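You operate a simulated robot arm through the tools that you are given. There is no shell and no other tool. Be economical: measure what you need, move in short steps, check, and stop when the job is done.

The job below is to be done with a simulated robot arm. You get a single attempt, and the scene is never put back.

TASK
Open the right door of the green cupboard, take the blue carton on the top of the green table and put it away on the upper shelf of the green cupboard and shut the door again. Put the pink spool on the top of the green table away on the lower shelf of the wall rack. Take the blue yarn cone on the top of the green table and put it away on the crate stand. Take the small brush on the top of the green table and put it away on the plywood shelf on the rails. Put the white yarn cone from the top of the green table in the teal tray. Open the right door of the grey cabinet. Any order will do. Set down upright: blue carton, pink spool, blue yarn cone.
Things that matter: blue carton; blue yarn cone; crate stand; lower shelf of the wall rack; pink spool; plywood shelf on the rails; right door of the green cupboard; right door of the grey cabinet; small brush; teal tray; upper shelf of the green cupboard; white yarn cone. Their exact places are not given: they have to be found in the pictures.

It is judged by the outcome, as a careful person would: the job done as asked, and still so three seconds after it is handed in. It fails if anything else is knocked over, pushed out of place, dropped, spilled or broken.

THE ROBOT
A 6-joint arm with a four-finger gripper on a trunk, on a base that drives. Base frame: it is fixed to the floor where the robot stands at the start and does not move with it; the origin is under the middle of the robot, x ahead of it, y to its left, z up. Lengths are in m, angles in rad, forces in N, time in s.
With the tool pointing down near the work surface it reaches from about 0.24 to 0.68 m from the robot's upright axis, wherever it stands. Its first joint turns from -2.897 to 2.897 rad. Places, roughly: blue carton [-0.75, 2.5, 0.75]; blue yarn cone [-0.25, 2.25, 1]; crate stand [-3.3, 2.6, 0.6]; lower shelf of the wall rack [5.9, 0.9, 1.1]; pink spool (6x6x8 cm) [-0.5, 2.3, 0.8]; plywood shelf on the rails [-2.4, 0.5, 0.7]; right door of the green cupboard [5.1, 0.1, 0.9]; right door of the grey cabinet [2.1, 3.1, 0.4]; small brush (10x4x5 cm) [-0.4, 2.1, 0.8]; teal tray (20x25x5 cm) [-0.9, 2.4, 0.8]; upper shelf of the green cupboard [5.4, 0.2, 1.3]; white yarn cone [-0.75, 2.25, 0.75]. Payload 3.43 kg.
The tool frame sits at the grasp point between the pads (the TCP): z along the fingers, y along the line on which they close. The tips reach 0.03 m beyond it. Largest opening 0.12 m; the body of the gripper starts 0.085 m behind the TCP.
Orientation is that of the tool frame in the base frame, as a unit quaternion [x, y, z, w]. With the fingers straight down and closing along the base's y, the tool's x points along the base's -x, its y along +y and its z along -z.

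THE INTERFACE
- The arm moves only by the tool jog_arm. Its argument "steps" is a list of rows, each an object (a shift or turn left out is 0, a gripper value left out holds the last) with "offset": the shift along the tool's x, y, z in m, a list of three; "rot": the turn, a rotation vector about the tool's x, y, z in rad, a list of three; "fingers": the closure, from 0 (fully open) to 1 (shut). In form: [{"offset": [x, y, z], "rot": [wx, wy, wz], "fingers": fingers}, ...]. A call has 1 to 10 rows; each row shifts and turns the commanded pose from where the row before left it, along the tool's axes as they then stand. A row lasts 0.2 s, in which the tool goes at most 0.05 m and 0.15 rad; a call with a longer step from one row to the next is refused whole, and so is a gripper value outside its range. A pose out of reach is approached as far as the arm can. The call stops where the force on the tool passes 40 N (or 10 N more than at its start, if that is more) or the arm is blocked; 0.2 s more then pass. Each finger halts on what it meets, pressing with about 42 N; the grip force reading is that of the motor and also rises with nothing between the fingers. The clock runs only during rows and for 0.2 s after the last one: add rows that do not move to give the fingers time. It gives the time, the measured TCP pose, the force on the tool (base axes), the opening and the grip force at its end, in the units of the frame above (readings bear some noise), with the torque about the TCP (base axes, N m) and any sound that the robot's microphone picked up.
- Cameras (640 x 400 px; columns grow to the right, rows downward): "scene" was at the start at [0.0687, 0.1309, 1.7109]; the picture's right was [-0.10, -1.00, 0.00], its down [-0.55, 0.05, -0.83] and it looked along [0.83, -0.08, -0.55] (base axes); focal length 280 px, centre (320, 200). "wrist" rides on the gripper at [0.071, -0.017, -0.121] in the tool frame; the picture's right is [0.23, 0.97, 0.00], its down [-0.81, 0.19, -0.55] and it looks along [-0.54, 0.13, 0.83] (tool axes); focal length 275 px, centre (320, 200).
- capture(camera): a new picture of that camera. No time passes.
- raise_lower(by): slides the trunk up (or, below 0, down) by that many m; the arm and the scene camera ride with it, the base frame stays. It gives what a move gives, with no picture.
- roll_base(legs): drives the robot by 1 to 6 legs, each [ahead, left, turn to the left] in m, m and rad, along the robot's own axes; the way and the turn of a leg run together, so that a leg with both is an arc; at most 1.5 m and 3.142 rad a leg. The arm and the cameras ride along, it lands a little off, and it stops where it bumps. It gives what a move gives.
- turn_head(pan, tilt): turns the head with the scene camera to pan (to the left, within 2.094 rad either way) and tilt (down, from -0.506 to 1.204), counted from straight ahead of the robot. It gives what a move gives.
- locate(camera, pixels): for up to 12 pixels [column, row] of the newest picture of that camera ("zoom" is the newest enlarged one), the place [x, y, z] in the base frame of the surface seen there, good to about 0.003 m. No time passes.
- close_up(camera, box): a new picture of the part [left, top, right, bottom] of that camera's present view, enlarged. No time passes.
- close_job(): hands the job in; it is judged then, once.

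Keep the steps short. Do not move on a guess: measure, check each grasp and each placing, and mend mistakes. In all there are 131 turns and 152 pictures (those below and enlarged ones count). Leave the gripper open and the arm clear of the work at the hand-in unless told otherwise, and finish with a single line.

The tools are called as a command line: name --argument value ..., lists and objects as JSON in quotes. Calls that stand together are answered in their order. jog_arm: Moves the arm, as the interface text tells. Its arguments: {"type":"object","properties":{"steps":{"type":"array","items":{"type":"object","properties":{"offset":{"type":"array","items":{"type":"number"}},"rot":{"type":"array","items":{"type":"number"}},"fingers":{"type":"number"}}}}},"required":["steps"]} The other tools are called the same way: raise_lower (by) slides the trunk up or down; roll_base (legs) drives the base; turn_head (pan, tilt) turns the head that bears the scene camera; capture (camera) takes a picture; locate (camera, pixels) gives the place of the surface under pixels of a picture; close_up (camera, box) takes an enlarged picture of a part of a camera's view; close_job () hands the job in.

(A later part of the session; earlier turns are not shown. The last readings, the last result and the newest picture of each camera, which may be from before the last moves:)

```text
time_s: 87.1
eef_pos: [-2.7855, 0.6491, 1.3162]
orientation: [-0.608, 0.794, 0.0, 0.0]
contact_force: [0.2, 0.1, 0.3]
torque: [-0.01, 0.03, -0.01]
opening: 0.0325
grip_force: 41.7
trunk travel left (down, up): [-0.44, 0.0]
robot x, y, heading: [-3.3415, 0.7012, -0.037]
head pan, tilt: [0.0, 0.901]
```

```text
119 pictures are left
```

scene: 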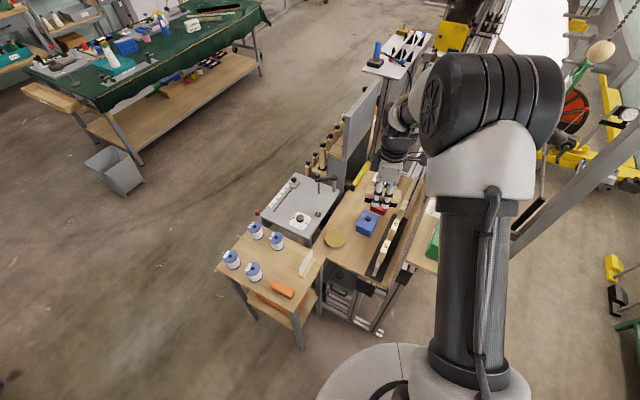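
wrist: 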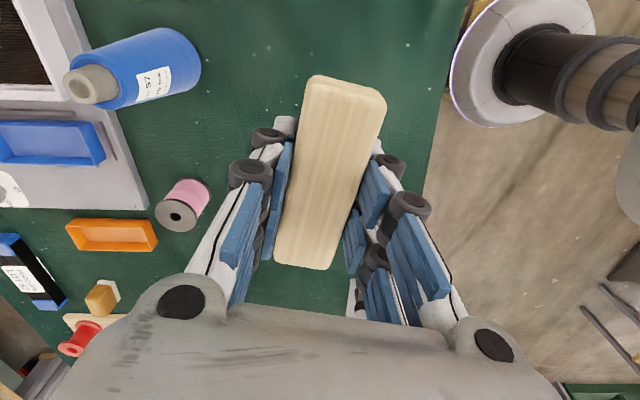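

Roll 0.1 m ahead, turn the tool to close along (0.53,0.85), and look with the wrist camera.

roll_base --legs '[[0.1, 0, 0]]'

jog_arm --steps '[{"rot": [0, 0, 0.149]}, {"rot": [0, 0, 0.149]}, {"rot": [0, 0, 0.149]}, {"rot": [0, 0, 0.149]}, {"rot": [0, 0, 0.149]}, {"rot": [0, 0, 0.149]}, {"rot": [0, 0, 0.149]}, {"rot": [0, 0, 0.149]}, {"rot": [0, 0, 0.149]}, {"rot": [0, 0, 0.149]}]'

jog_arm --steps '[{"rot": [0, 0, 0.149]}, {"rot": [0, 0, 0.149]}, {"rot": [0, 0, 0.07]}, {}]'

capture --camera "wrist"

close_up --camera "scene" --box '[240, 120, 440, 320]'

```text
time_s: 88.3
eef_pos: [-2.6863, 0.6454, 1.3172]
orientation: [-0.608, 0.794, 0.0, 0.0]
contact_force: [0.8, -0.3, -1.0]
torque: [-0.02, -0.01, 0.02]
opening: 0.0322
grip_force: 41.8
trunk travel left (down, up): [-0.44, 0.0]
robot x, y, heading: [-3.2419, 0.7006, -0.034]
head pan, tilt: [0.0, 0.901]
```

```text
time_s: 90.5
eef_pos: [-2.6849, 0.6456, 1.3151]
orientation: [0.094, 0.996, 0.0, 0.0]
contact_force: [0.0, -0.2, -0.2]
torque: [-0.02, 0.04, -0.01]
opening: 0.0325
grip_force: 41.8
trunk travel left (down, up): [-0.44, 0.0]
robot x, y, heading: [-3.241, 0.7014, -0.037]
head pan, tilt: [0.0, 0.901]
```

```text
time_s: 91.5
eef_pos: [-2.6857, 0.6468, 1.316]
orientation: [0.274, 0.962, 0.0, 0.001]
contact_force: [0.6, -0.2, -1.6]
torque: [0.01, 0.0, 0.02]
opening: 0.0325
grip_force: 41.9
trunk travel left (down, up): [-0.44, 0.0]
robot x, y, heading: [-3.243, 0.7013, -0.035]
head pan, tilt: [0.0, 0.901]
```

```text
118 pictures are left
```

wrist: 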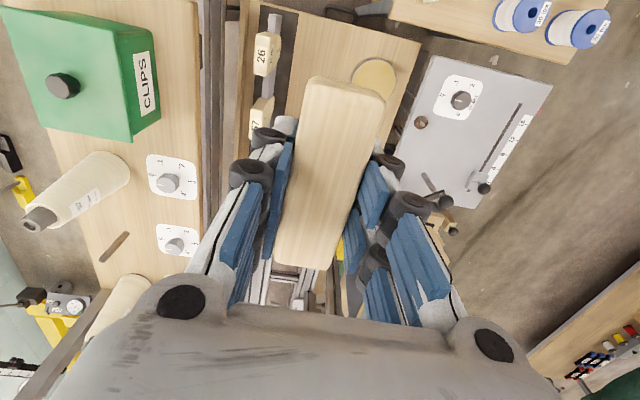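

```text
2.00 times, centred on (340, 220) of scene
```

zoom: 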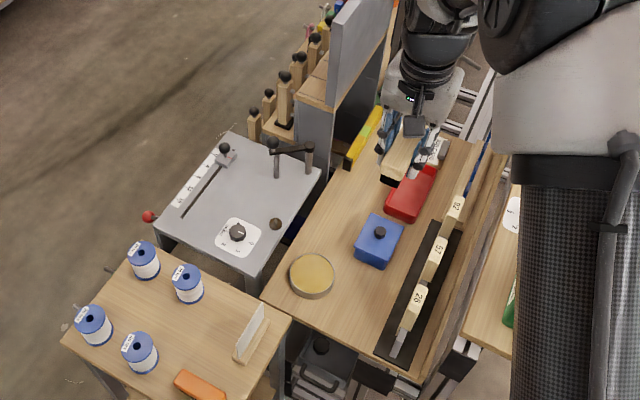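

Measure the free spots in this zoom: (350,305), and the larger one at (345,200).

locate --camera "zoom" --pixels '[[350, 305], [375, 335], [335, 290], [400, 265], [345, 200], [330, 240], [385, 200], [355, 170], [320, 215], [440, 245], [380, 345], [395, 225]]'

```text
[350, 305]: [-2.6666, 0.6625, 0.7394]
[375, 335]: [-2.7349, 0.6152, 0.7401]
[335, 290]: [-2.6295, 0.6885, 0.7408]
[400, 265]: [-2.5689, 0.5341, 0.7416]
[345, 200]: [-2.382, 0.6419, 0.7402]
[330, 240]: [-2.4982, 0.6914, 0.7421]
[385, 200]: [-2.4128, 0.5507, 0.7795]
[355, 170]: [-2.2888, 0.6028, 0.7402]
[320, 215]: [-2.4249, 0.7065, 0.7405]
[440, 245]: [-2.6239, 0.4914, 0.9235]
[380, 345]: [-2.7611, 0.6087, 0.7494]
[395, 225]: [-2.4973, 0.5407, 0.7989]
```

Spot chosen: (-2.663, 0.651). Lower the trunk by 0.24, then line up and go down in steps.

raise_lower --by -0.24

jog_arm --steps '[{"offset": [-0.017, 0.0156, 0]}, {"offset": [0, 0, 0.05]}, {"offset": [0, 0, 0.05]}, {"offset": [0, 0, 0.05]}, {"offset": [0, 0, 0.05]}, {"offset": [0, 0, 0.05]}, {}]'

capture --camera "wrist"

close_up --camera "scene" --box '[240, 120, 440, 320]'

```text
time_s: 94.0
eef_pos: [-2.6878, 0.6455, 1.0755]
orientation: [0.274, 0.962, 0.0, 0.0]
contact_force: [0.3, -0.5, -0.9]
torque: [0.01, -0.04, 0.04]
opening: 0.0325
grip_force: 41.9
trunk travel left (down, up): [-0.2, 0.24]
robot x, y, heading: [-3.2397, 0.7016, -0.039]
head pan, tilt: [0.0, 0.901]
```

```text
time_s: 95.6
eef_pos: [-2.6672, 0.6463, 0.8266]
orientation: [0.273, 0.962, 0.0, 0.0]
contact_force: [0.5, -0.6, -1.0]
torque: [0.01, 0.01, -0.01]
opening: 0.0325
grip_force: 41.3
trunk travel left (down, up): [-0.2, 0.24]
robot x, y, heading: [-3.2442, 0.7004, -0.033]
head pan, tilt: [0.0, 0.901]
```

```text
116 pictures are left
```

wrist: 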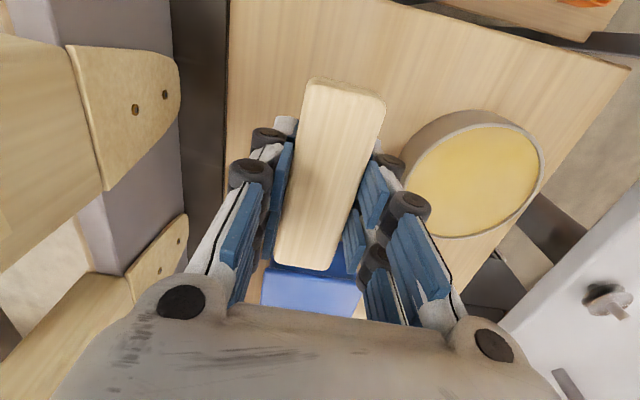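

```text
2.00 times, centred on (340, 220) of scene
```

zoom: 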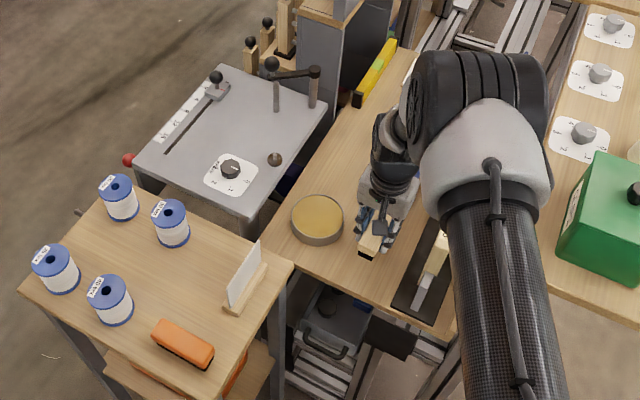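

The inner end is close to the blue box; shift 0.018 m outward and lower to contact.

jog_arm --steps '[{"offset": [0.018, 0, 0]}, {"offset": [0, 0, 0.025]}, {"offset": [0, 0, 0.01]}, {"offset": [0, 0, 0.005]}, {}]'

capture --camera "wrist"

```text
time_s: 96.8
eef_pos: [-2.682, 0.6577, 0.7855]
orientation: [0.272, 0.962, 0.0, 0.0]
contact_force: [0.2, -0.4, -1.4]
torque: [-0.01, -0.05, -0.02]
opening: 0.0324
grip_force: 41.5
trunk travel left (down, up): [-0.2, 0.24]
robot x, y, heading: [-3.2425, 0.7015, -0.034]
head pan, tilt: [0.0, 0.901]
```

```text
114 pictures are left
```

wrist: 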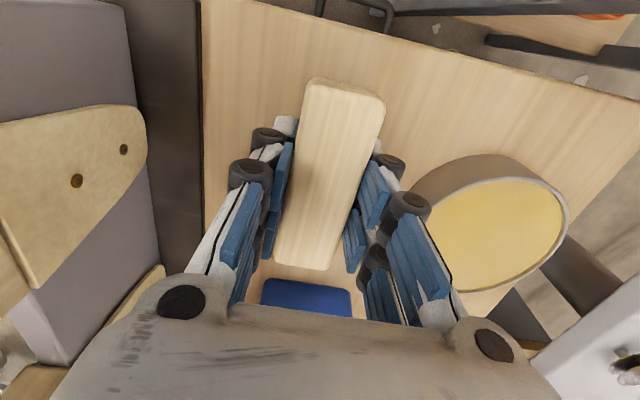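

jog_arm --steps '[{"offset": [0, 0, 0.002]}, {"offset": [0, 0, 0.002]}, {"offset": [0, 0, 0.002]}, {}]'

```text
time_s: 97.8
eef_pos: [-2.6804, 0.6596, 0.7793]
orientation: [0.273, 0.962, 0.0, 0.0]
contact_force: [0.7, 0.4, -1.6]
torque: [0.01, -0.03, 0.01]
opening: 0.0323
grip_force: 42.5
trunk travel left (down, up): [-0.2, 0.24]
robot x, y, heading: [-3.2429, 0.7027, -0.035]
head pan, tilt: [0.0, 0.901]
```

jog_arm --steps '[{"offset": [0, 0, 0.002]}, {"offset": [0, 0, 0.002]}, {}]'

```text
time_s: 98.6
eef_pos: [-2.6798, 0.6603, 0.775]
orientation: [0.273, 0.962, 0.0, 0.0]
contact_force: [-0.3, -0.3, -0.8]
torque: [0.0, -0.03, 0.01]
opening: 0.0321
grip_force: 41.8
trunk travel left (down, up): [-0.2, 0.24]
robot x, y, heading: [-3.2411, 0.701, -0.038]
head pan, tilt: [0.0, 0.901]
```

jog_arm --steps '[{"offset": [0, 0, 0.001]}, {"offset": [0, 0, 0.001]}, {}]'

```text
time_s: 99.4
eef_pos: [-2.6804, 0.6602, 0.7741]
orientation: [0.273, 0.962, -0.001, 0.0]
contact_force: [-1.8, 2.9, 7.9]
torque: [0.2, 0.28, -0.02]
opening: 0.0324
grip_force: 42.5
trunk travel left (down, up): [-0.2, 0.24]
robot x, y, heading: [-3.243, 0.7027, -0.033]
head pan, tilt: [0.0, 0.901]
```

Contact. Open partly (0.055 m) and rise.

jog_arm --steps '[{"fingers": 0.5}, {}, {}, {}, {"offset": [0, 0, -0.03]}, {"offset": [0, 0, -0.05]}, {"offset": [0, 0, -0.05]}, {"offset": [0, 0, -0.05], "fingers": 0}, {"offset": [0, 0, -0.05]}, {"offset": [0, 0, -0.05]}]'

capture --camera "wrist"

```text
time_s: 101.6
eef_pos: [-2.6775, 0.6603, 1.0547]
orientation: [0.273, 0.962, -0.001, 0.0]
contact_force: [-0.7, 0.2, 0.0]
torque: [-0.02, 0.0, -0.02]
opening: 0.1167
grip_force: 0.0
trunk travel left (down, up): [-0.2, 0.24]
robot x, y, heading: [-3.2424, 0.6996, -0.033]
head pan, tilt: [0.0, 0.901]
```

```text
113 pictures are left
```

wrist: 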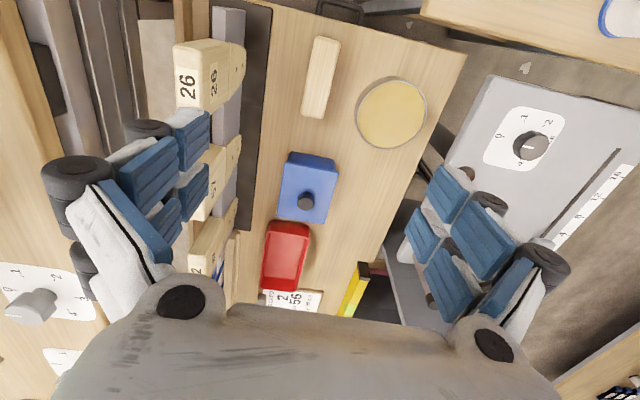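

The brush is placed well. Back out north, and look at the crate stand on the way.

roll_base --legs '[[-0.1, 0, 0], [0, 0.85, 0]]'

turn_head --pan 1.4 --tilt 0.8

capture --camera "scene"

```text
time_s: 106.8
eef_pos: [-2.7465, 1.5067, 1.0544]
orientation: [0.273, 0.962, 0.0, 0.0]
contact_force: [0.5, 0.2, 0.4]
torque: [0.02, 0.01, -0.02]
opening: 0.1199
grip_force: 0.1
trunk travel left (down, up): [-0.2, 0.24]
robot x, y, heading: [-3.315, 1.547, -0.037]
head pan, tilt: [0.0, 0.901]
```

```text
time_s: 108.3
eef_pos: [-2.7458, 1.5062, 1.0527]
orientation: [0.273, 0.962, 0.0, 0.001]
contact_force: [-0.4, 0.0, 0.1]
torque: [-0.03, -0.03, 0.01]
opening: 0.1201
grip_force: 0.0
trunk travel left (down, up): [-0.2, 0.24]
robot x, y, heading: [-3.308, 1.5455, -0.037]
head pan, tilt: [1.4, 0.799]
```

```text
112 pictures are left
```

scene: 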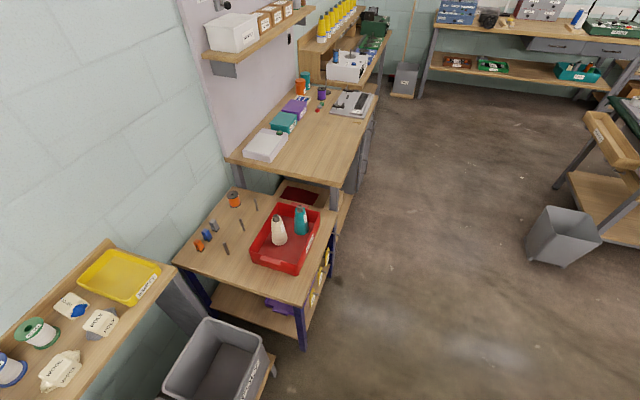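

Crate stand top visible; measure free spots and the crate.

close_up --camera "scene" --box '[160, 170, 360, 350]'

locate --camera "scene" --pixels '[[245, 265], [275, 280], [225, 250], [305, 293], [178, 260], [335, 215], [225, 200], [253, 255], [290, 272], [265, 205], [320, 220], [226, 240]]'

```text
2.22 times, centred on (260, 260) of scene
```

zoom: 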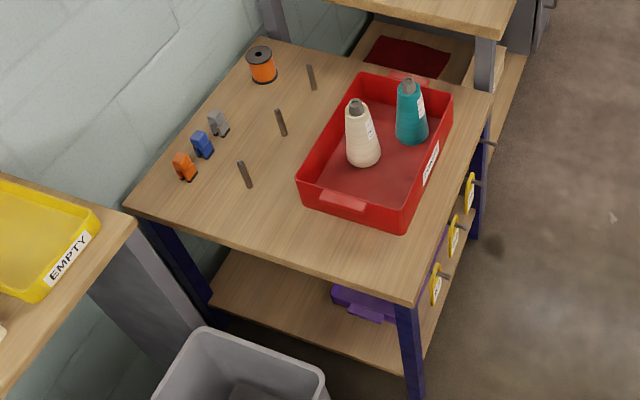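

```text
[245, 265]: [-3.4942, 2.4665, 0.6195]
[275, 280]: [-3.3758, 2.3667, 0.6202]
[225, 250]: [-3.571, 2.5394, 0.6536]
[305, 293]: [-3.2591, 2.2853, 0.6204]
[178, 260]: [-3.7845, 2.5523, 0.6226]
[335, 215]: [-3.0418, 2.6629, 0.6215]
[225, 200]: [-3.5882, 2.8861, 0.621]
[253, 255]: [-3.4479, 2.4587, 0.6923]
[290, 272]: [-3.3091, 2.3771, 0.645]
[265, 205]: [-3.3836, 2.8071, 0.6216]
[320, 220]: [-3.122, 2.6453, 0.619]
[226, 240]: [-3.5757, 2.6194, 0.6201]
```

Target on the stand: between the first peg and the crate, about (-3.505, 2.506), z 0.62. Check the nearby bin's position for later parking.

locate --camera "scene" --pixels '[[270, 362], [272, 375], [300, 345], [245, 395], [228, 262], [212, 255], [333, 280]]'

roll_base --legs '[[1.1, 0.2, 0], [1.1, -0.15, 0], [0, 0, 1.1]]'

turn_head --pan 0.0 --tilt 0.8

capture --camera "scene"

```text
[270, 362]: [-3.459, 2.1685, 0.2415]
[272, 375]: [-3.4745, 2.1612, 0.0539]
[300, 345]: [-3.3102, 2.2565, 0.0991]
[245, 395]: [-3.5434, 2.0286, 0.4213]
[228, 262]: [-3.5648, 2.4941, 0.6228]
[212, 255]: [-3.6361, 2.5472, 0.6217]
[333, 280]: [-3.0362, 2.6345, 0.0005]
```

```text
time_s: 122.0
eef_pos: [-0.7855, 1.9995, 1.0528]
orientation: [-0.251, 0.968, 0.0, 0.0]
contact_force: [0.0, 0.5, 0.0]
torque: [0.02, -0.01, 0.0]
opening: 0.12
grip_force: 0.1
trunk travel left (down, up): [-0.2, 0.24]
robot x, y, heading: [-1.0944, 1.525, 1.026]
head pan, tilt: [1.4, 0.799]
```

```text
time_s: 123.6
eef_pos: [-0.7846, 1.9999, 1.0544]
orientation: [-0.25, 0.968, 0.0, 0.001]
contact_force: [-0.4, -0.1, -0.6]
torque: [-0.02, -0.01, 0.01]
opening: 0.1202
grip_force: 0.0
trunk travel left (down, up): [-0.2, 0.24]
robot x, y, heading: [-1.095, 1.5251, 1.022]
head pan, tilt: [0.0, 0.799]
```

```text
110 pictures are left
```

scene: 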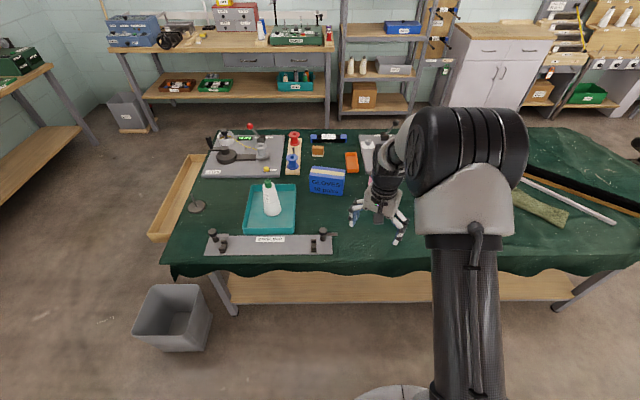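

Move in: ahead 0.33, right 0.285, then take a wrist view of the blue cone.

roll_base --legs '[[0.33, -0.285, 0]]'

capture --camera "wrist"

capture --camera "scene"

```text
time_s: 126.2
eef_pos: [-0.3812, 2.136, 1.0538]
orientation: [-0.252, 0.968, 0.0, 0.0]
contact_force: [0.5, -0.9, -0.1]
torque: [-0.01, 0.02, -0.03]
opening: 0.1201
grip_force: 0.0
trunk travel left (down, up): [-0.2, 0.24]
robot x, y, heading: [-0.695, 1.6602, 1.029]
head pan, tilt: [0.0, 0.799]
```

```text
109 pictures are left
```

wrist: 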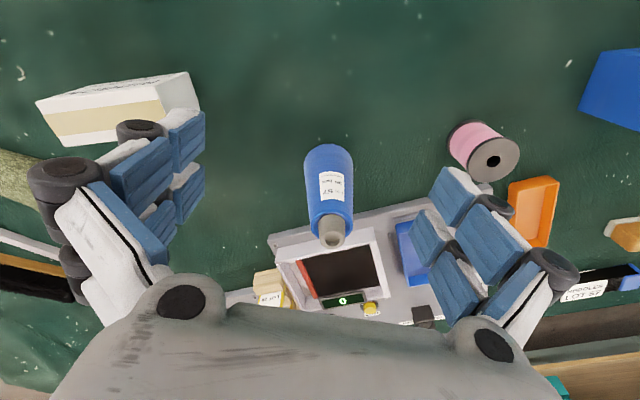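

```text
108 pictures are left
```

scene: 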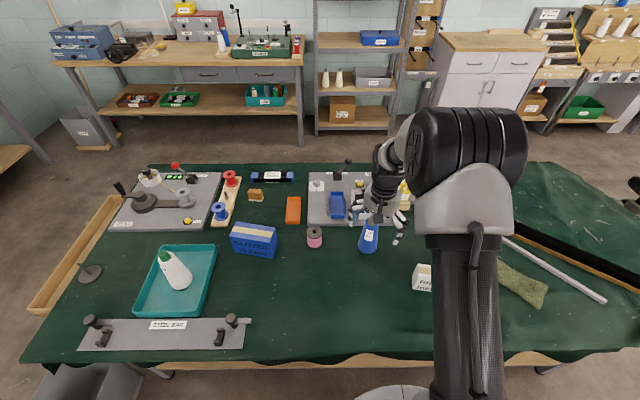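

locate --camera "wrist" --pixels '[[332, 238], [330, 222], [332, 185], [310, 185], [352, 180], [490, 160], [300, 260], [376, 235]]'

```text
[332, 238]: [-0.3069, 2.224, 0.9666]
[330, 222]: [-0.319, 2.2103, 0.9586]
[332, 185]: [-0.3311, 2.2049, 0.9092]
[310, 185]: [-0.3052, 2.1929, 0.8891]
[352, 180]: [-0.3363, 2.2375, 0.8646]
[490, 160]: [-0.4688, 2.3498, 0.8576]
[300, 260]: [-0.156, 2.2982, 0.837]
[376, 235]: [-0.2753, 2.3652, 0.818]
```

Cone axis (-0.312, 2.218), 0.677 from the robot axis — at the limit. Roll 0.05 ahead first.

roll_base --legs '[[0.05, 0, 0]]'

```text
time_s: 127.1
eef_pos: [-0.3559, 2.1803, 1.0527]
orientation: [-0.253, 0.967, -0.002, -0.001]
contact_force: [0.5, -0.1, 0.2]
torque: [-0.05, 0.06, 0.0]
opening: 0.1202
grip_force: 0.0
trunk travel left (down, up): [-0.2, 0.24]
robot x, y, heading: [-0.6662, 1.704, 1.028]
head pan, tilt: [0.0, 0.799]
```

jog_arm --steps '[{"offset": [-0.0285, 0.006, 0]}, {"offset": [-0.0285, 0.006, 0]}, {"offset": [0, 0, 0.03]}, {}]'

capture --camera "wrist"

```text
time_s: 128.1
eef_pos: [-0.3127, 2.2199, 1.0261]
orientation: [-0.253, 0.967, 0.0, -0.001]
contact_force: [-0.4, -0.8, 0.1]
torque: [0.02, 0.0, -0.02]
opening: 0.1199
grip_force: 0.0
trunk travel left (down, up): [-0.2, 0.24]
robot x, y, heading: [-0.6676, 1.7019, 1.03]
head pan, tilt: [0.0, 0.799]
```

```text
107 pictures are left
```

wrist: 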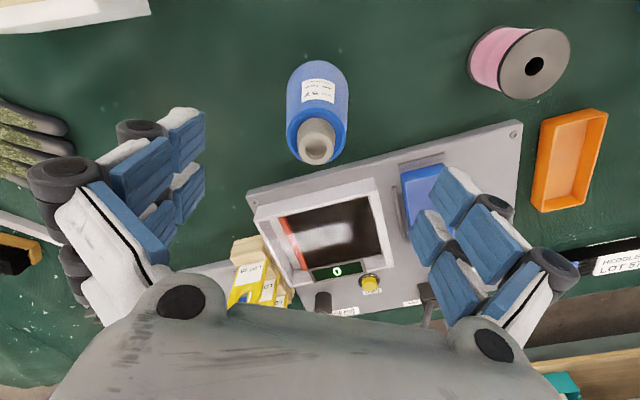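

Centred. Descend to z≈0.90 and grip.

jog_arm --steps '[{"offset": [0, -0.002, 0.045]}, {"offset": [0, 0, 0.045]}, {"offset": [0, 0, 0.034]}, {"fingers": 1}, {}, {}, {}, {}, {}, {}]'

jog_arm --steps '[{}, {"offset": [0, 0, -0.04]}, {"offset": [0, 0, -0.05]}, {"offset": [0, 0, -0.05]}, {"offset": [0, 0, -0.05]}]'

capture --camera "wrist"

```text
time_s: 130.3
eef_pos: [-0.3106, 2.2182, 0.9009]
orientation: [-0.253, 0.967, 0.001, 0.0]
contact_force: [-0.4, 3.5, 4.3]
torque: [0.17, 0.04, -0.01]
opening: 0.0584
grip_force: 41.9
trunk travel left (down, up): [-0.2, 0.24]
robot x, y, heading: [-0.6709, 1.7001, 1.026]
head pan, tilt: [0.0, 0.799]
```

```text
time_s: 131.5
eef_pos: [-0.3127, 2.2175, 1.0882]
orientation: [-0.253, 0.968, -0.001, 0.0]
contact_force: [0.0, -0.7, -2.8]
torque: [-0.01, 0.03, -0.02]
opening: 0.0584
grip_force: 41.5
trunk travel left (down, up): [-0.2, 0.24]
robot x, y, heading: [-0.6637, 1.7033, 1.03]
head pan, tilt: [0.0, 0.799]
```

```text
106 pictures are left
```

wrist: 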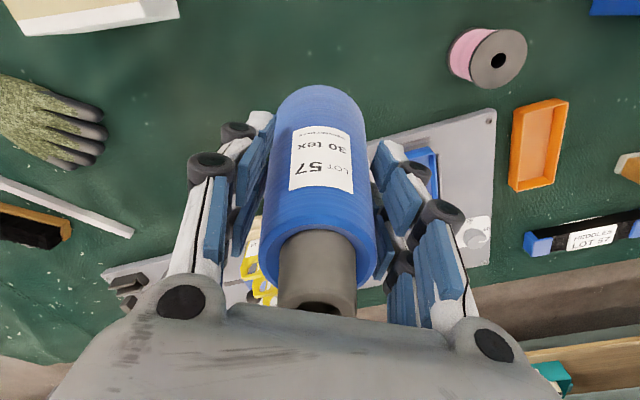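

Held (bottom 0.106 below the TCP). Drive to near the crate stand, stopping 0.3 m short to check.

roll_base --legs '[[-0.45, 0, 0], [0, 0, 1.14], [0.75, 0.743, 0], [0.75, 0.743, 0]]'

turn_head --pan 0.1 --tilt 0.9

capture --camera "scene"

```text
time_s: 146.9
eef_pos: [-3.218, 2.3512, 1.0884]
orientation: [0.719, -0.695, 0.0, 0.0]
contact_force: [0.7, 0.1, -2.9]
torque: [-0.03, 0.02, -0.01]
opening: 0.0581
grip_force: 42.2
trunk travel left (down, up): [-0.2, 0.24]
robot x, y, heading: [-2.9202, 1.7987, 2.122]
head pan, tilt: [0.0, 0.799]
```

```text
time_s: 147.6
eef_pos: [-3.2167, 2.3515, 1.0868]
orientation: [0.718, -0.696, -0.001, 0.0]
contact_force: [0.3, -0.5, -3.4]
torque: [-0.03, -0.01, 0.01]
opening: 0.0584
grip_force: 42.1
trunk travel left (down, up): [-0.2, 0.24]
robot x, y, heading: [-2.9242, 1.798, 2.117]
head pan, tilt: [0.099, 0.901]
```

```text
105 pictures are left
```

scene: 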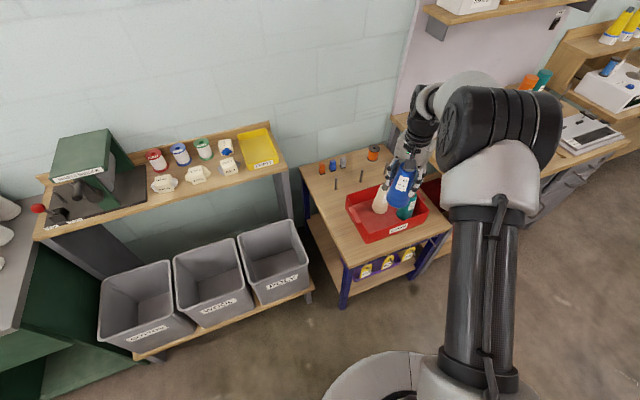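

Roll the remaining 0.26 ahead and 0.1 left, then view the stand close up.

roll_base --legs '[[0.26, 0.1, 0]]'

close_up --camera "scene" --box '[220, 120, 480, 300]'

```text
time_s: 149.6
eef_pos: [-3.4416, 2.5242, 1.0881]
orientation: [0.72, -0.694, 0.002, -0.001]
contact_force: [-0.5, 0.9, -3.0]
torque: [-0.01, -0.02, 0.0]
opening: 0.0583
grip_force: 41.8
trunk travel left (down, up): [-0.2, 0.24]
robot x, y, heading: [-3.1421, 1.9699, 2.126]
head pan, tilt: [0.099, 0.901]
```

```text
2.22 times, centred on (350, 210) of scene
```

zoom: 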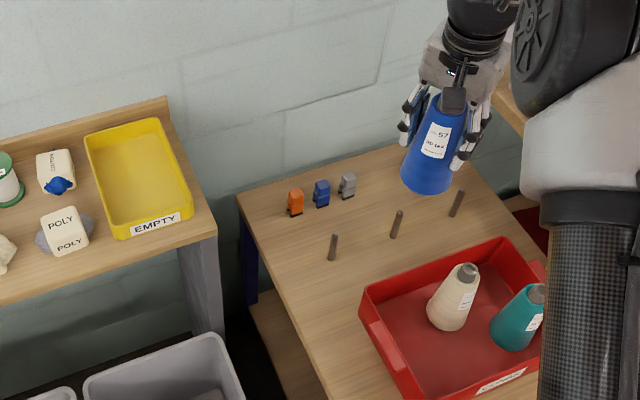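

locate --camera "zoom" --pixels '[[332, 257], [394, 234], [362, 292], [366, 325], [320, 300], [335, 330], [290, 290], [310, 355], [345, 270], [270, 250], [390, 262], [240, 200]]'

```text
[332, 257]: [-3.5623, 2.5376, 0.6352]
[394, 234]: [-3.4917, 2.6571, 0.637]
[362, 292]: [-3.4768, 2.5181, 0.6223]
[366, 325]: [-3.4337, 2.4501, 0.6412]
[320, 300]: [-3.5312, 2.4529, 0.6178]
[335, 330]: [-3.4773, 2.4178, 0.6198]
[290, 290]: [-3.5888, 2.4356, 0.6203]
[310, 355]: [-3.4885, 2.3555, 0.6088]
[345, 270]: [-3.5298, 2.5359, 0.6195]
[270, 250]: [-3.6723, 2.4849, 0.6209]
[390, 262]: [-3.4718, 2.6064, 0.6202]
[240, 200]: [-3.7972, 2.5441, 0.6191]
```

Peg at (-3.562,2.538), crate corner at (-3.434,2.45). Target (-3.497, 2.49). Move over it, lower the trunk 0.15, then look.

jog_arm --steps '[{"offset": [0.016, 0.0283, 0]}, {"offset": [0.016, 0.0283, 0]}, {}]'

raise_lower --by -0.18

jog_arm --steps '[{"offset": [0, 0, 0.05]}, {"offset": [0, 0, 0.05]}, {"offset": [0, 0, 0.04]}, {}]'

capture --camera "wrist"

close_up --camera "scene" --box '[220, 80, 480, 260]'

```text
time_s: 150.4
eef_pos: [-3.4965, 2.4866, 1.0893]
orientation: [0.721, -0.693, 0.0, 0.0]
contact_force: [0.5, -0.6, -3.3]
torque: [-0.02, 0.0, -0.01]
opening: 0.0583
grip_force: 41.7
trunk travel left (down, up): [-0.2, 0.24]
robot x, y, heading: [-3.1479, 1.9717, 2.129]
head pan, tilt: [0.099, 0.901]
```

```text
time_s: 152.4
eef_pos: [-3.496, 2.4861, 0.9083]
orientation: [0.721, -0.693, -0.001, 0.0]
contact_force: [0.8, 0.8, -3.2]
torque: [0.0, -0.04, 0.01]
opening: 0.0585
grip_force: 41.6
trunk travel left (down, up): [-0.02, 0.42]
robot x, y, heading: [-3.1459, 1.9756, 2.126]
head pan, tilt: [0.099, 0.901]
```

```text
time_s: 153.1
eef_pos: [-3.5008, 2.4938, 0.8069]
orientation: [0.721, -0.693, -0.01, -0.001]
contact_force: [1.5, -3.7, 11.4]
torque: [-0.38, -0.71, -0.13]
opening: 0.0593
grip_force: 42.0
trunk travel left (down, up): [-0.02, 0.42]
robot x, y, heading: [-3.1447, 1.9717, 2.128]
head pan, tilt: [0.099, 0.901]
stopped in row 3: the force on the tool passed its limit at 69 N (the readings are from after the stop); the commanded pose is now the measured one
```

```text
103 pictures are left
```

wrist: 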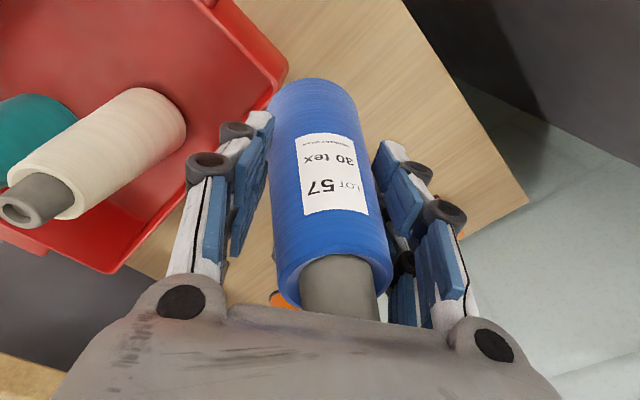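

```text
2.22 times, centred on (350, 170) of scene
```

zoom: 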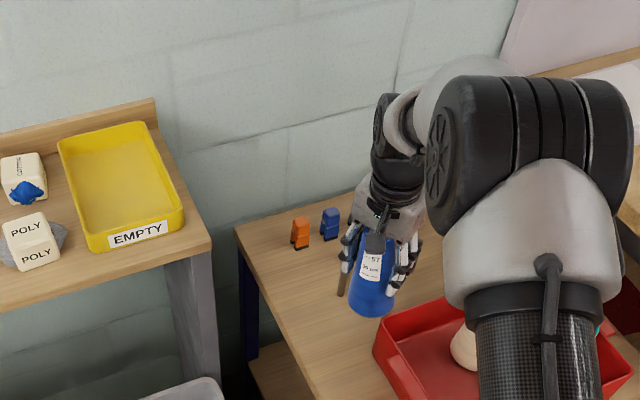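

The cone's edge met the crate rim (contact at about +0.048 x). Rise 0.05 and check whether the cone tilted in the grip.

jog_arm --steps '[{"offset": [0, 0, -0.05]}, {}]'

capture --camera "wrist"

close_up --camera "scene" --box '[320, 80, 440, 200]'

```text
time_s: 153.7
eef_pos: [-3.5009, 2.4926, 0.8571]
orientation: [0.721, -0.693, -0.009, -0.003]
contact_force: [0.0, -0.1, -2.8]
torque: [-0.03, 0.02, 0.01]
opening: 0.0596
grip_force: 41.7
trunk travel left (down, up): [-0.02, 0.42]
robot x, y, heading: [-3.141, 1.9701, 2.123]
head pan, tilt: [0.099, 0.901]
```

```text
101 pictures are left
```

wrist: 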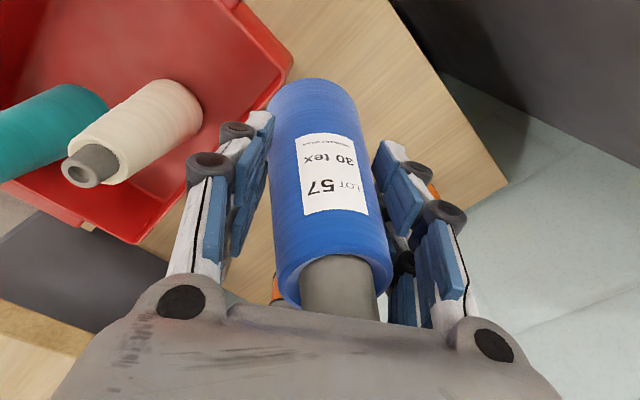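

```text
3.33 times, centred on (380, 140) of scene
```

zoom: 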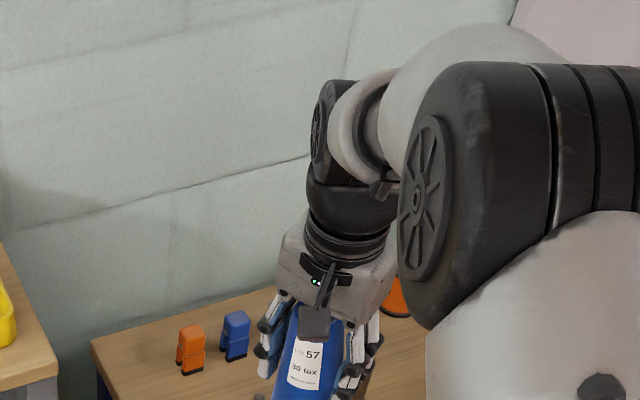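

The cone tilted about 5° in the grip. I'll counter-rotate the tool and measure the cone's midline.

jog_arm --steps '[{"rot": [-0.081, 0.017, 0]}, {}]'

capture --camera "wrist"

locate --camera "wrist" --pixels '[[312, 84], [318, 120], [325, 160], [333, 235], [340, 262], [340, 285], [275, 110], [283, 250], [350, 110], [385, 245], [310, 275], [370, 275]]'

```text
time_s: 154.3
eef_pos: [-3.5002, 2.4935, 0.8573]
orientation: [0.72, -0.692, -0.032, 0.032]
contact_force: [0.4, 0.8, -2.6]
torque: [-0.03, 0.03, 0.01]
opening: 0.0594
grip_force: 41.8
trunk travel left (down, up): [-0.02, 0.42]
robot x, y, heading: [-3.1441, 1.9735, 2.13]
head pan, tilt: [0.099, 0.901]
```

```text
99 pictures are left
```

wrist: 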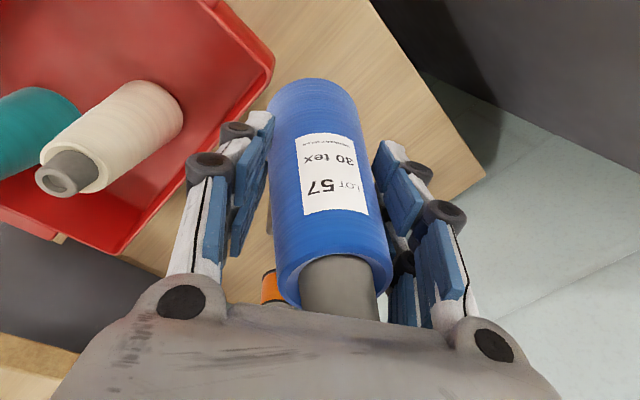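

```text
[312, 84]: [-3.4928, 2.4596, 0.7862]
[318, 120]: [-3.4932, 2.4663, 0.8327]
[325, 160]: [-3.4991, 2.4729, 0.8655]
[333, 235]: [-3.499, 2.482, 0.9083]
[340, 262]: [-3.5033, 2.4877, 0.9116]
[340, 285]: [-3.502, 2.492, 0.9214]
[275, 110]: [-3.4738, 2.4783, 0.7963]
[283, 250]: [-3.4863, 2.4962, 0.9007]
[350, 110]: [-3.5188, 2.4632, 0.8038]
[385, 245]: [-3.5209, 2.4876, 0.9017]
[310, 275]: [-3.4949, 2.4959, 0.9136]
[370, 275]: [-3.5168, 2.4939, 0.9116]
```

Residual lean about 4° towards the robot. Correct it, and shift away from the crate towards (-3.525, 2.477).

jog_arm --steps '[{"rot": [-0.02, -0.07, 0]}, {"offset": [0.022, 0.022, 0]}, {}]'

capture --camera "wrist"

turn_head --pan 0.2 --tilt 0.85

close_up --camera "scene" --box '[300, 100, 500, 240]'

```text
time_s: 155.1
eef_pos: [-3.5221, 2.4696, 0.856]
orientation: [0.717, -0.694, -0.064, 0.016]
contact_force: [-0.1, 0.3, -3.3]
torque: [-0.06, -0.04, 0.01]
opening: 0.0591
grip_force: 41.8
trunk travel left (down, up): [-0.02, 0.42]
robot x, y, heading: [-3.1492, 1.9762, 2.126]
head pan, tilt: [0.099, 0.901]
```

```text
98 pictures are left
```

wrist: 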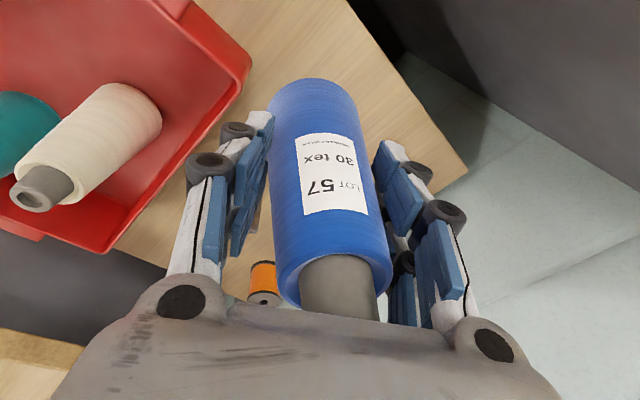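

```text
time_s: 155.7
eef_pos: [-3.5214, 2.4697, 0.8564]
orientation: [0.719, -0.692, -0.063, 0.017]
contact_force: [-0.3, 0.6, -3.2]
torque: [-0.04, -0.04, 0.02]
opening: 0.0593
grip_force: 42.4
trunk travel left (down, up): [-0.02, 0.42]
robot x, y, heading: [-3.1482, 1.9681, 2.127]
head pan, tilt: [0.201, 0.85]
```

```text
2.86 times, centred on (400, 170) of scene
```

zoom: 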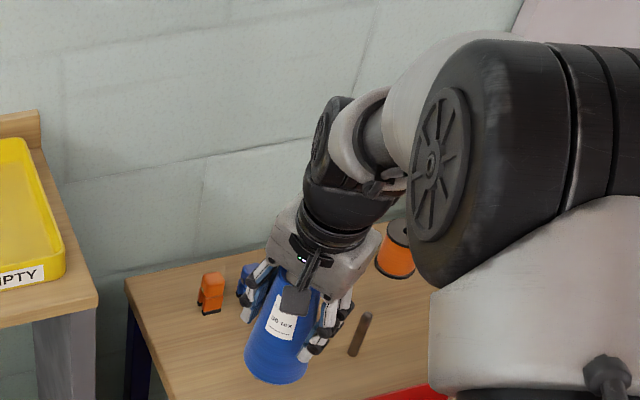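

It looks upright now and clear of the crate. Lower in steps.

jog_arm --steps '[{"offset": [0.004, 0, 0.04]}, {"offset": [0.004, 0, 0.04]}, {"offset": [0, 0, 0.03]}, {}]'

capture --camera "wrist"

close_up --camera "scene" --box '[300, 120, 500, 260]'

```text
time_s: 156.7
eef_pos: [-3.5345, 2.4688, 0.7463]
orientation: [0.719, -0.692, -0.064, 0.016]
contact_force: [-0.5, -0.5, -3.2]
torque: [-0.01, -0.03, 0.02]
opening: 0.059
grip_force: 42.4
trunk travel left (down, up): [-0.02, 0.42]
robot x, y, heading: [-3.1427, 1.976, 2.126]
head pan, tilt: [0.201, 0.85]
```

```text
96 pictures are left
```

wrist: 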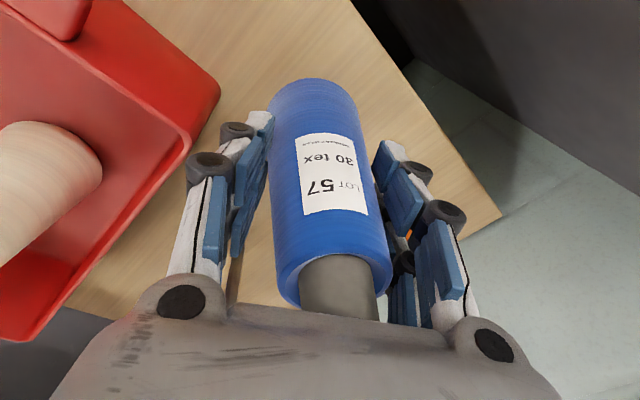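

```text
2.86 times, centred on (400, 190) of scene
```

zoom: 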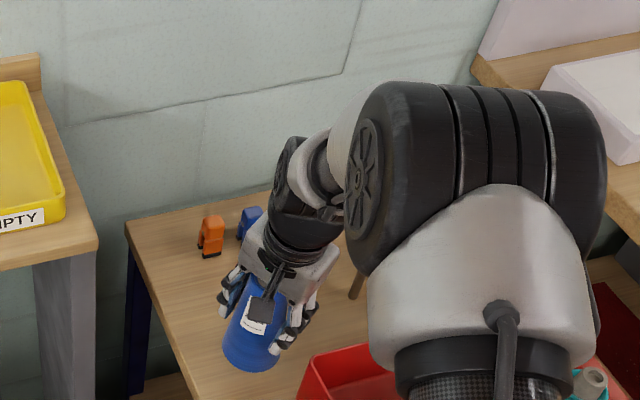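

Clear of edge, peg and crate. Lower to contact.

jog_arm --steps '[{"offset": [0, 0, 0.006]}, {"offset": [0, 0, 0.004]}, {"offset": [0, 0, 0.003]}, {"offset": [0, 0, 0.003]}, {}]'

```text
time_s: 157.9
eef_pos: [-3.5369, 2.4714, 0.732]
orientation: [0.719, -0.692, -0.063, 0.016]
contact_force: [0.3, -0.6, -2.7]
torque: [-0.06, -0.02, -0.01]
opening: 0.0592
grip_force: 42.2
trunk travel left (down, up): [-0.02, 0.42]
robot x, y, heading: [-3.1459, 1.9751, 2.127]
head pan, tilt: [0.201, 0.85]
```

jog_arm --steps '[{"offset": [0, 0, 0.003]}, {"offset": [0, 0, 0.003]}, {}]'

```text
time_s: 158.7
eef_pos: [-3.5367, 2.4716, 0.726]
orientation: [0.719, -0.692, -0.063, 0.016]
contact_force: [-0.3, -0.1, -3.6]
torque: [-0.06, 0.02, -0.01]
opening: 0.0594
grip_force: 42.0
trunk travel left (down, up): [-0.02, 0.42]
robot x, y, heading: [-3.1475, 1.9719, 2.124]
head pan, tilt: [0.201, 0.85]
```

jog_arm --steps '[{"offset": [0, 0, 0.003]}, {"offset": [0, 0, 0.002]}, {}]'

```text
time_s: 159.5
eef_pos: [-3.537, 2.4718, 0.72]
orientation: [0.718, -0.692, -0.064, 0.016]
contact_force: [-0.9, 0.1, -3.9]
torque: [-0.03, -0.03, 0.0]
opening: 0.0591
grip_force: 42.1
trunk travel left (down, up): [-0.02, 0.42]
robot x, y, heading: [-3.1435, 1.9763, 2.122]
head pan, tilt: [0.201, 0.85]
```

jog_arm --steps '[{"offset": [0, 0, 0.002]}, {"offset": [0, 0, 0.002]}, {}]'

close_up --camera "scene" --box '[300, 160, 440, 260]'

```text
time_s: 160.3
eef_pos: [-3.5366, 2.4723, 0.7179]
orientation: [0.718, -0.693, -0.064, 0.016]
contact_force: [5.2, -0.4, 8.0]
torque: [0.45, -0.62, -0.22]
opening: 0.0593
grip_force: 41.8
trunk travel left (down, up): [-0.02, 0.42]
robot x, y, heading: [-3.148, 1.9742, 2.122]
head pan, tilt: [0.201, 0.85]
```

```text
4.00 times, centred on (370, 210) of scene
```

zoom: 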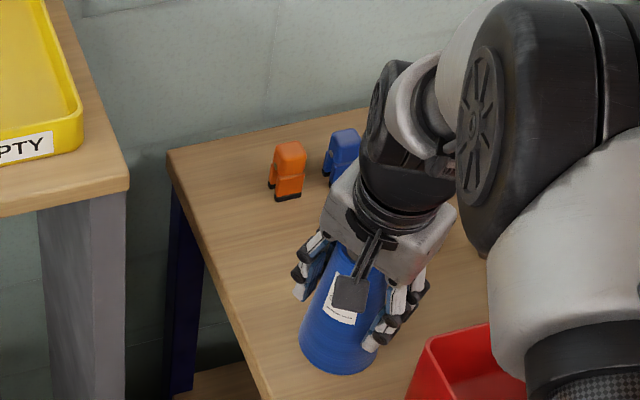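

Touching at its far edge first; level a little more (rot y −0.04) and press gently.

jog_arm --steps '[{"offset": [0, 0, -0.002], "rot": [0, -0.04, 0]}, {"offset": [0, 0, 0.002]}, {"offset": [0, 0, 0.001]}, {}]'

```text
time_s: 161.3
eef_pos: [-3.5376, 2.4719, 0.7171]
orientation: [0.717, -0.693, -0.079, 0.003]
contact_force: [0.4, -7.1, 17.1]
torque: [-1.27, -0.12, -0.03]
opening: 0.0593
grip_force: 42.1
trunk travel left (down, up): [-0.02, 0.42]
robot x, y, heading: [-3.1463, 1.9716, 2.128]
head pan, tilt: [0.201, 0.85]
```

Now the near edge bears; go back half and release slowly.

jog_arm --steps '[{"rot": [0, 0.018, 0]}, {"fingers": 0.45}, {"fingers": 0.3}, {"fingers": 0.3}, {"fingers": 0.3}, {}, {"offset": [0, 0, -0.03]}, {"offset": [0, 0, -0.05]}, {"offset": [0, 0, -0.05]}, {"offset": [0, 0, -0.05]}]'

capture --camera "wrist"

capture --camera "scene"

```text
time_s: 163.5
eef_pos: [-3.5165, 2.4596, 0.8921]
orientation: [0.718, -0.693, -0.071, 0.008]
contact_force: [0.5, 0.1, 0.2]
torque: [0.02, -0.01, 0.04]
opening: 0.084
grip_force: 0.1
trunk travel left (down, up): [-0.02, 0.42]
robot x, y, heading: [-3.1435, 1.9729, 2.124]
head pan, tilt: [0.201, 0.85]
```

```text
93 pictures are left
```

wrist: 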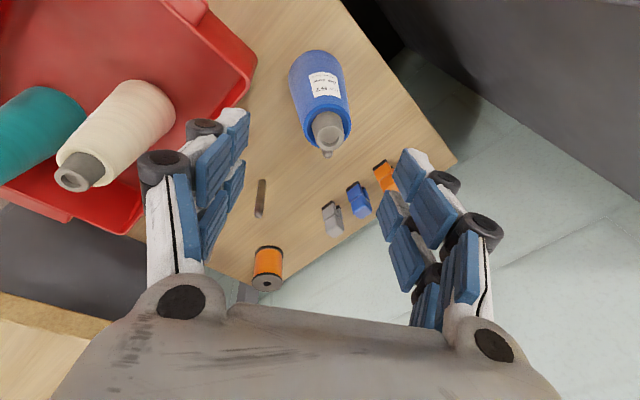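

```text
92 pictures are left
```

scene: 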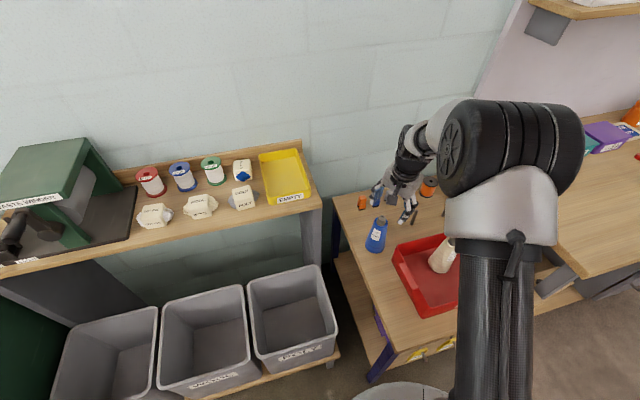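

The cone stands. Verify its top height and that it's upright.

locate --camera "wrist" --pixels '[[327, 130], [326, 85], [326, 152], [306, 60], [310, 145]]'

close_up --camera "scene" --box '[330, 180, 430, 270]'

```text
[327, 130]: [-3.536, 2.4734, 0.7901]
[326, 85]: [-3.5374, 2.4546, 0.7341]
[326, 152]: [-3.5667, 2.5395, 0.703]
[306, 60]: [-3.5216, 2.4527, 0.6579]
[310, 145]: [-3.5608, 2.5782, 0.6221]
```

```text
4.44 times, centred on (380, 225) of scene
```

zoom: 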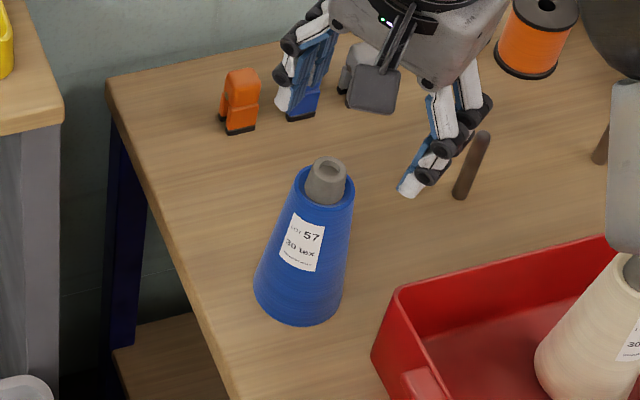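

Upright and steady on the stand (top z 0.79). Level the tool, raise, and drive back to the table for the pink spool.

jog_arm --steps '[{"offset": [0, 0, -0.05], "fingers": 0}, {"offset": [0, 0, -0.05]}, {"rot": [0.109, 0.09, 0]}, {}]'

raise_lower --by 0.18

roll_base --legs '[[-0.4, 0, 0], [0, 0, -1.09], [0.3865, -0.893, 0], [0.3865, -0.893, 0], [0.4, 0, 0]]'

turn_head --pan 0.0 --tilt 0.8

capture --camera "wrist"

capture --camera "scene"

```text
time_s: 164.5
eef_pos: [-3.5047, 2.4483, 0.9902]
orientation: [0.719, -0.695, 0.0, 0.0]
contact_force: [-0.5, -0.3, 0.2]
torque: [-0.01, -0.04, 0.01]
opening: 0.1199
grip_force: 0.2
trunk travel left (down, up): [-0.02, 0.42]
robot x, y, heading: [-3.1428, 1.9744, 2.123]
head pan, tilt: [0.201, 0.85]
```

```text
time_s: 166.5
eef_pos: [-3.5033, 2.4477, 1.1701]
orientation: [0.719, -0.695, -0.001, 0.001]
contact_force: [0.1, 0.6, 1.2]
torque: [0.0, 0.02, 0.03]
opening: 0.1201
grip_force: 0.0
trunk travel left (down, up): [-0.2, 0.24]
robot x, y, heading: [-3.147, 1.9682, 2.124]
head pan, tilt: [0.201, 0.85]
```

```text
time_s: 183.4
eef_pos: [-0.5072, 2.2357, 1.17]
orientation: [-0.251, 0.968, 0.001, -0.001]
contact_force: [0.4, 0.2, -1.1]
torque: [-0.03, 0.0, 0.01]
opening: 0.1199
grip_force: 0.1
trunk travel left (down, up): [-0.2, 0.24]
robot x, y, heading: [-0.7645, 1.6983, 1.03]
head pan, tilt: [0.201, 0.85]
```

```text
time_s: 184.2
eef_pos: [-0.5075, 2.2348, 1.1709]
orientation: [-0.251, 0.968, 0.002, 0.001]
contact_force: [-0.2, -0.3, -0.2]
torque: [0.0, 0.01, 0.04]
opening: 0.1201
grip_force: 0.1
trunk travel left (down, up): [-0.2, 0.24]
robot x, y, heading: [-0.764, 1.702, 1.029]
head pan, tilt: [0.0, 0.799]
```

```text
90 pictures are left
```

wrist: 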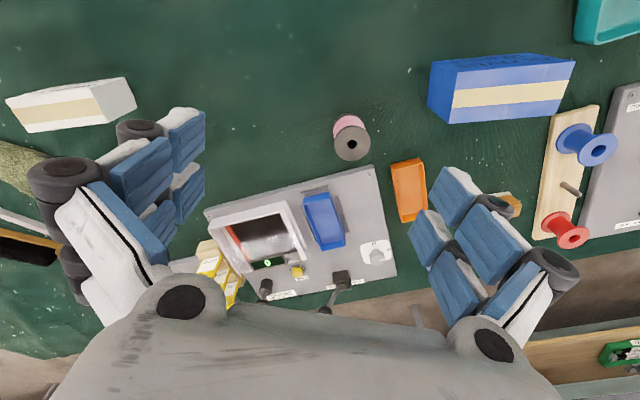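

```text
89 pictures are left
```

scene: 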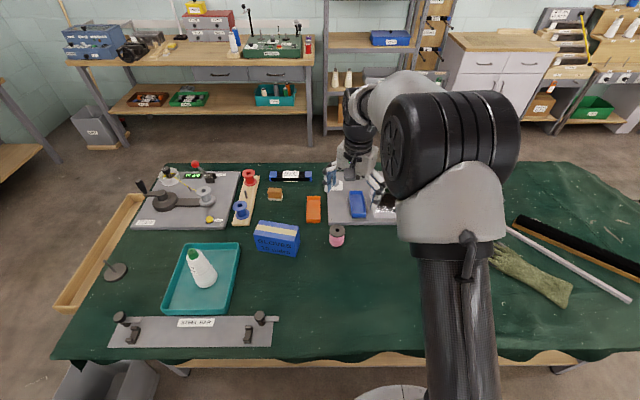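

I'll use a pitched grasp (about 45° forward) for the spool, so it can later go onto the wall shelf under the upper board. First measure the spool and turn the tool.

locate --camera "wrist" --pixels '[[351, 130], [351, 156], [336, 143], [366, 143], [345, 122], [430, 100], [572, 62], [570, 102], [445, 65], [320, 175]]'

jog_arm --steps '[{"rot": [0, 0, -0.131]}, {"rot": [0, 0, -0.131]}, {"rot": [0, 0, -0.131]}, {"rot": [0, 0, -0.131]}, {"rot": [0, -0.133, 0]}, {"rot": [0, -0.133, 0]}, {"rot": [0, -0.133, 0]}, {"rot": [0, -0.133, 0]}, {"rot": [0, -0.133, 0]}, {"rot": [0, -0.133, 0]}]'

capture --camera "wrist"

```text
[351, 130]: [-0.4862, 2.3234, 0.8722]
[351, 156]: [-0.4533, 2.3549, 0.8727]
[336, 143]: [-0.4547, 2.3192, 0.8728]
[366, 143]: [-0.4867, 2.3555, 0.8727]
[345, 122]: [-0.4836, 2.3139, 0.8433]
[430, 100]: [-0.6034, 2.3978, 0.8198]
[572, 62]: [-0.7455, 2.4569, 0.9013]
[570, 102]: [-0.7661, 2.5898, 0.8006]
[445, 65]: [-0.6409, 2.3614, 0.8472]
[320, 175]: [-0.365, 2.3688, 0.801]
```

```text
time_s: 186.4
eef_pos: [-0.5251, 2.2415, 1.1668]
orientation: [-0.477, 0.811, 0.202, 0.273]
contact_force: [-0.6, -0.1, -0.3]
torque: [-0.01, 0.02, 0.0]
opening: 0.1199
grip_force: 0.1
out of reach, approached as far as the arm can: row 9, 10
trunk travel left (down, up): [-0.2, 0.24]
robot x, y, heading: [-0.7694, 1.7001, 1.031]
head pan, tilt: [0.0, 0.799]
```

```text
88 pictures are left
```

wrist: 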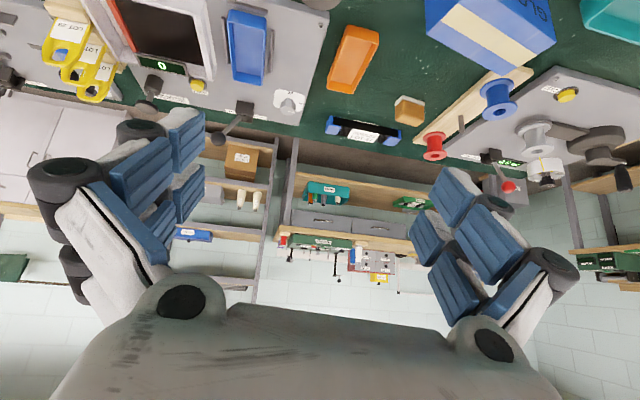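

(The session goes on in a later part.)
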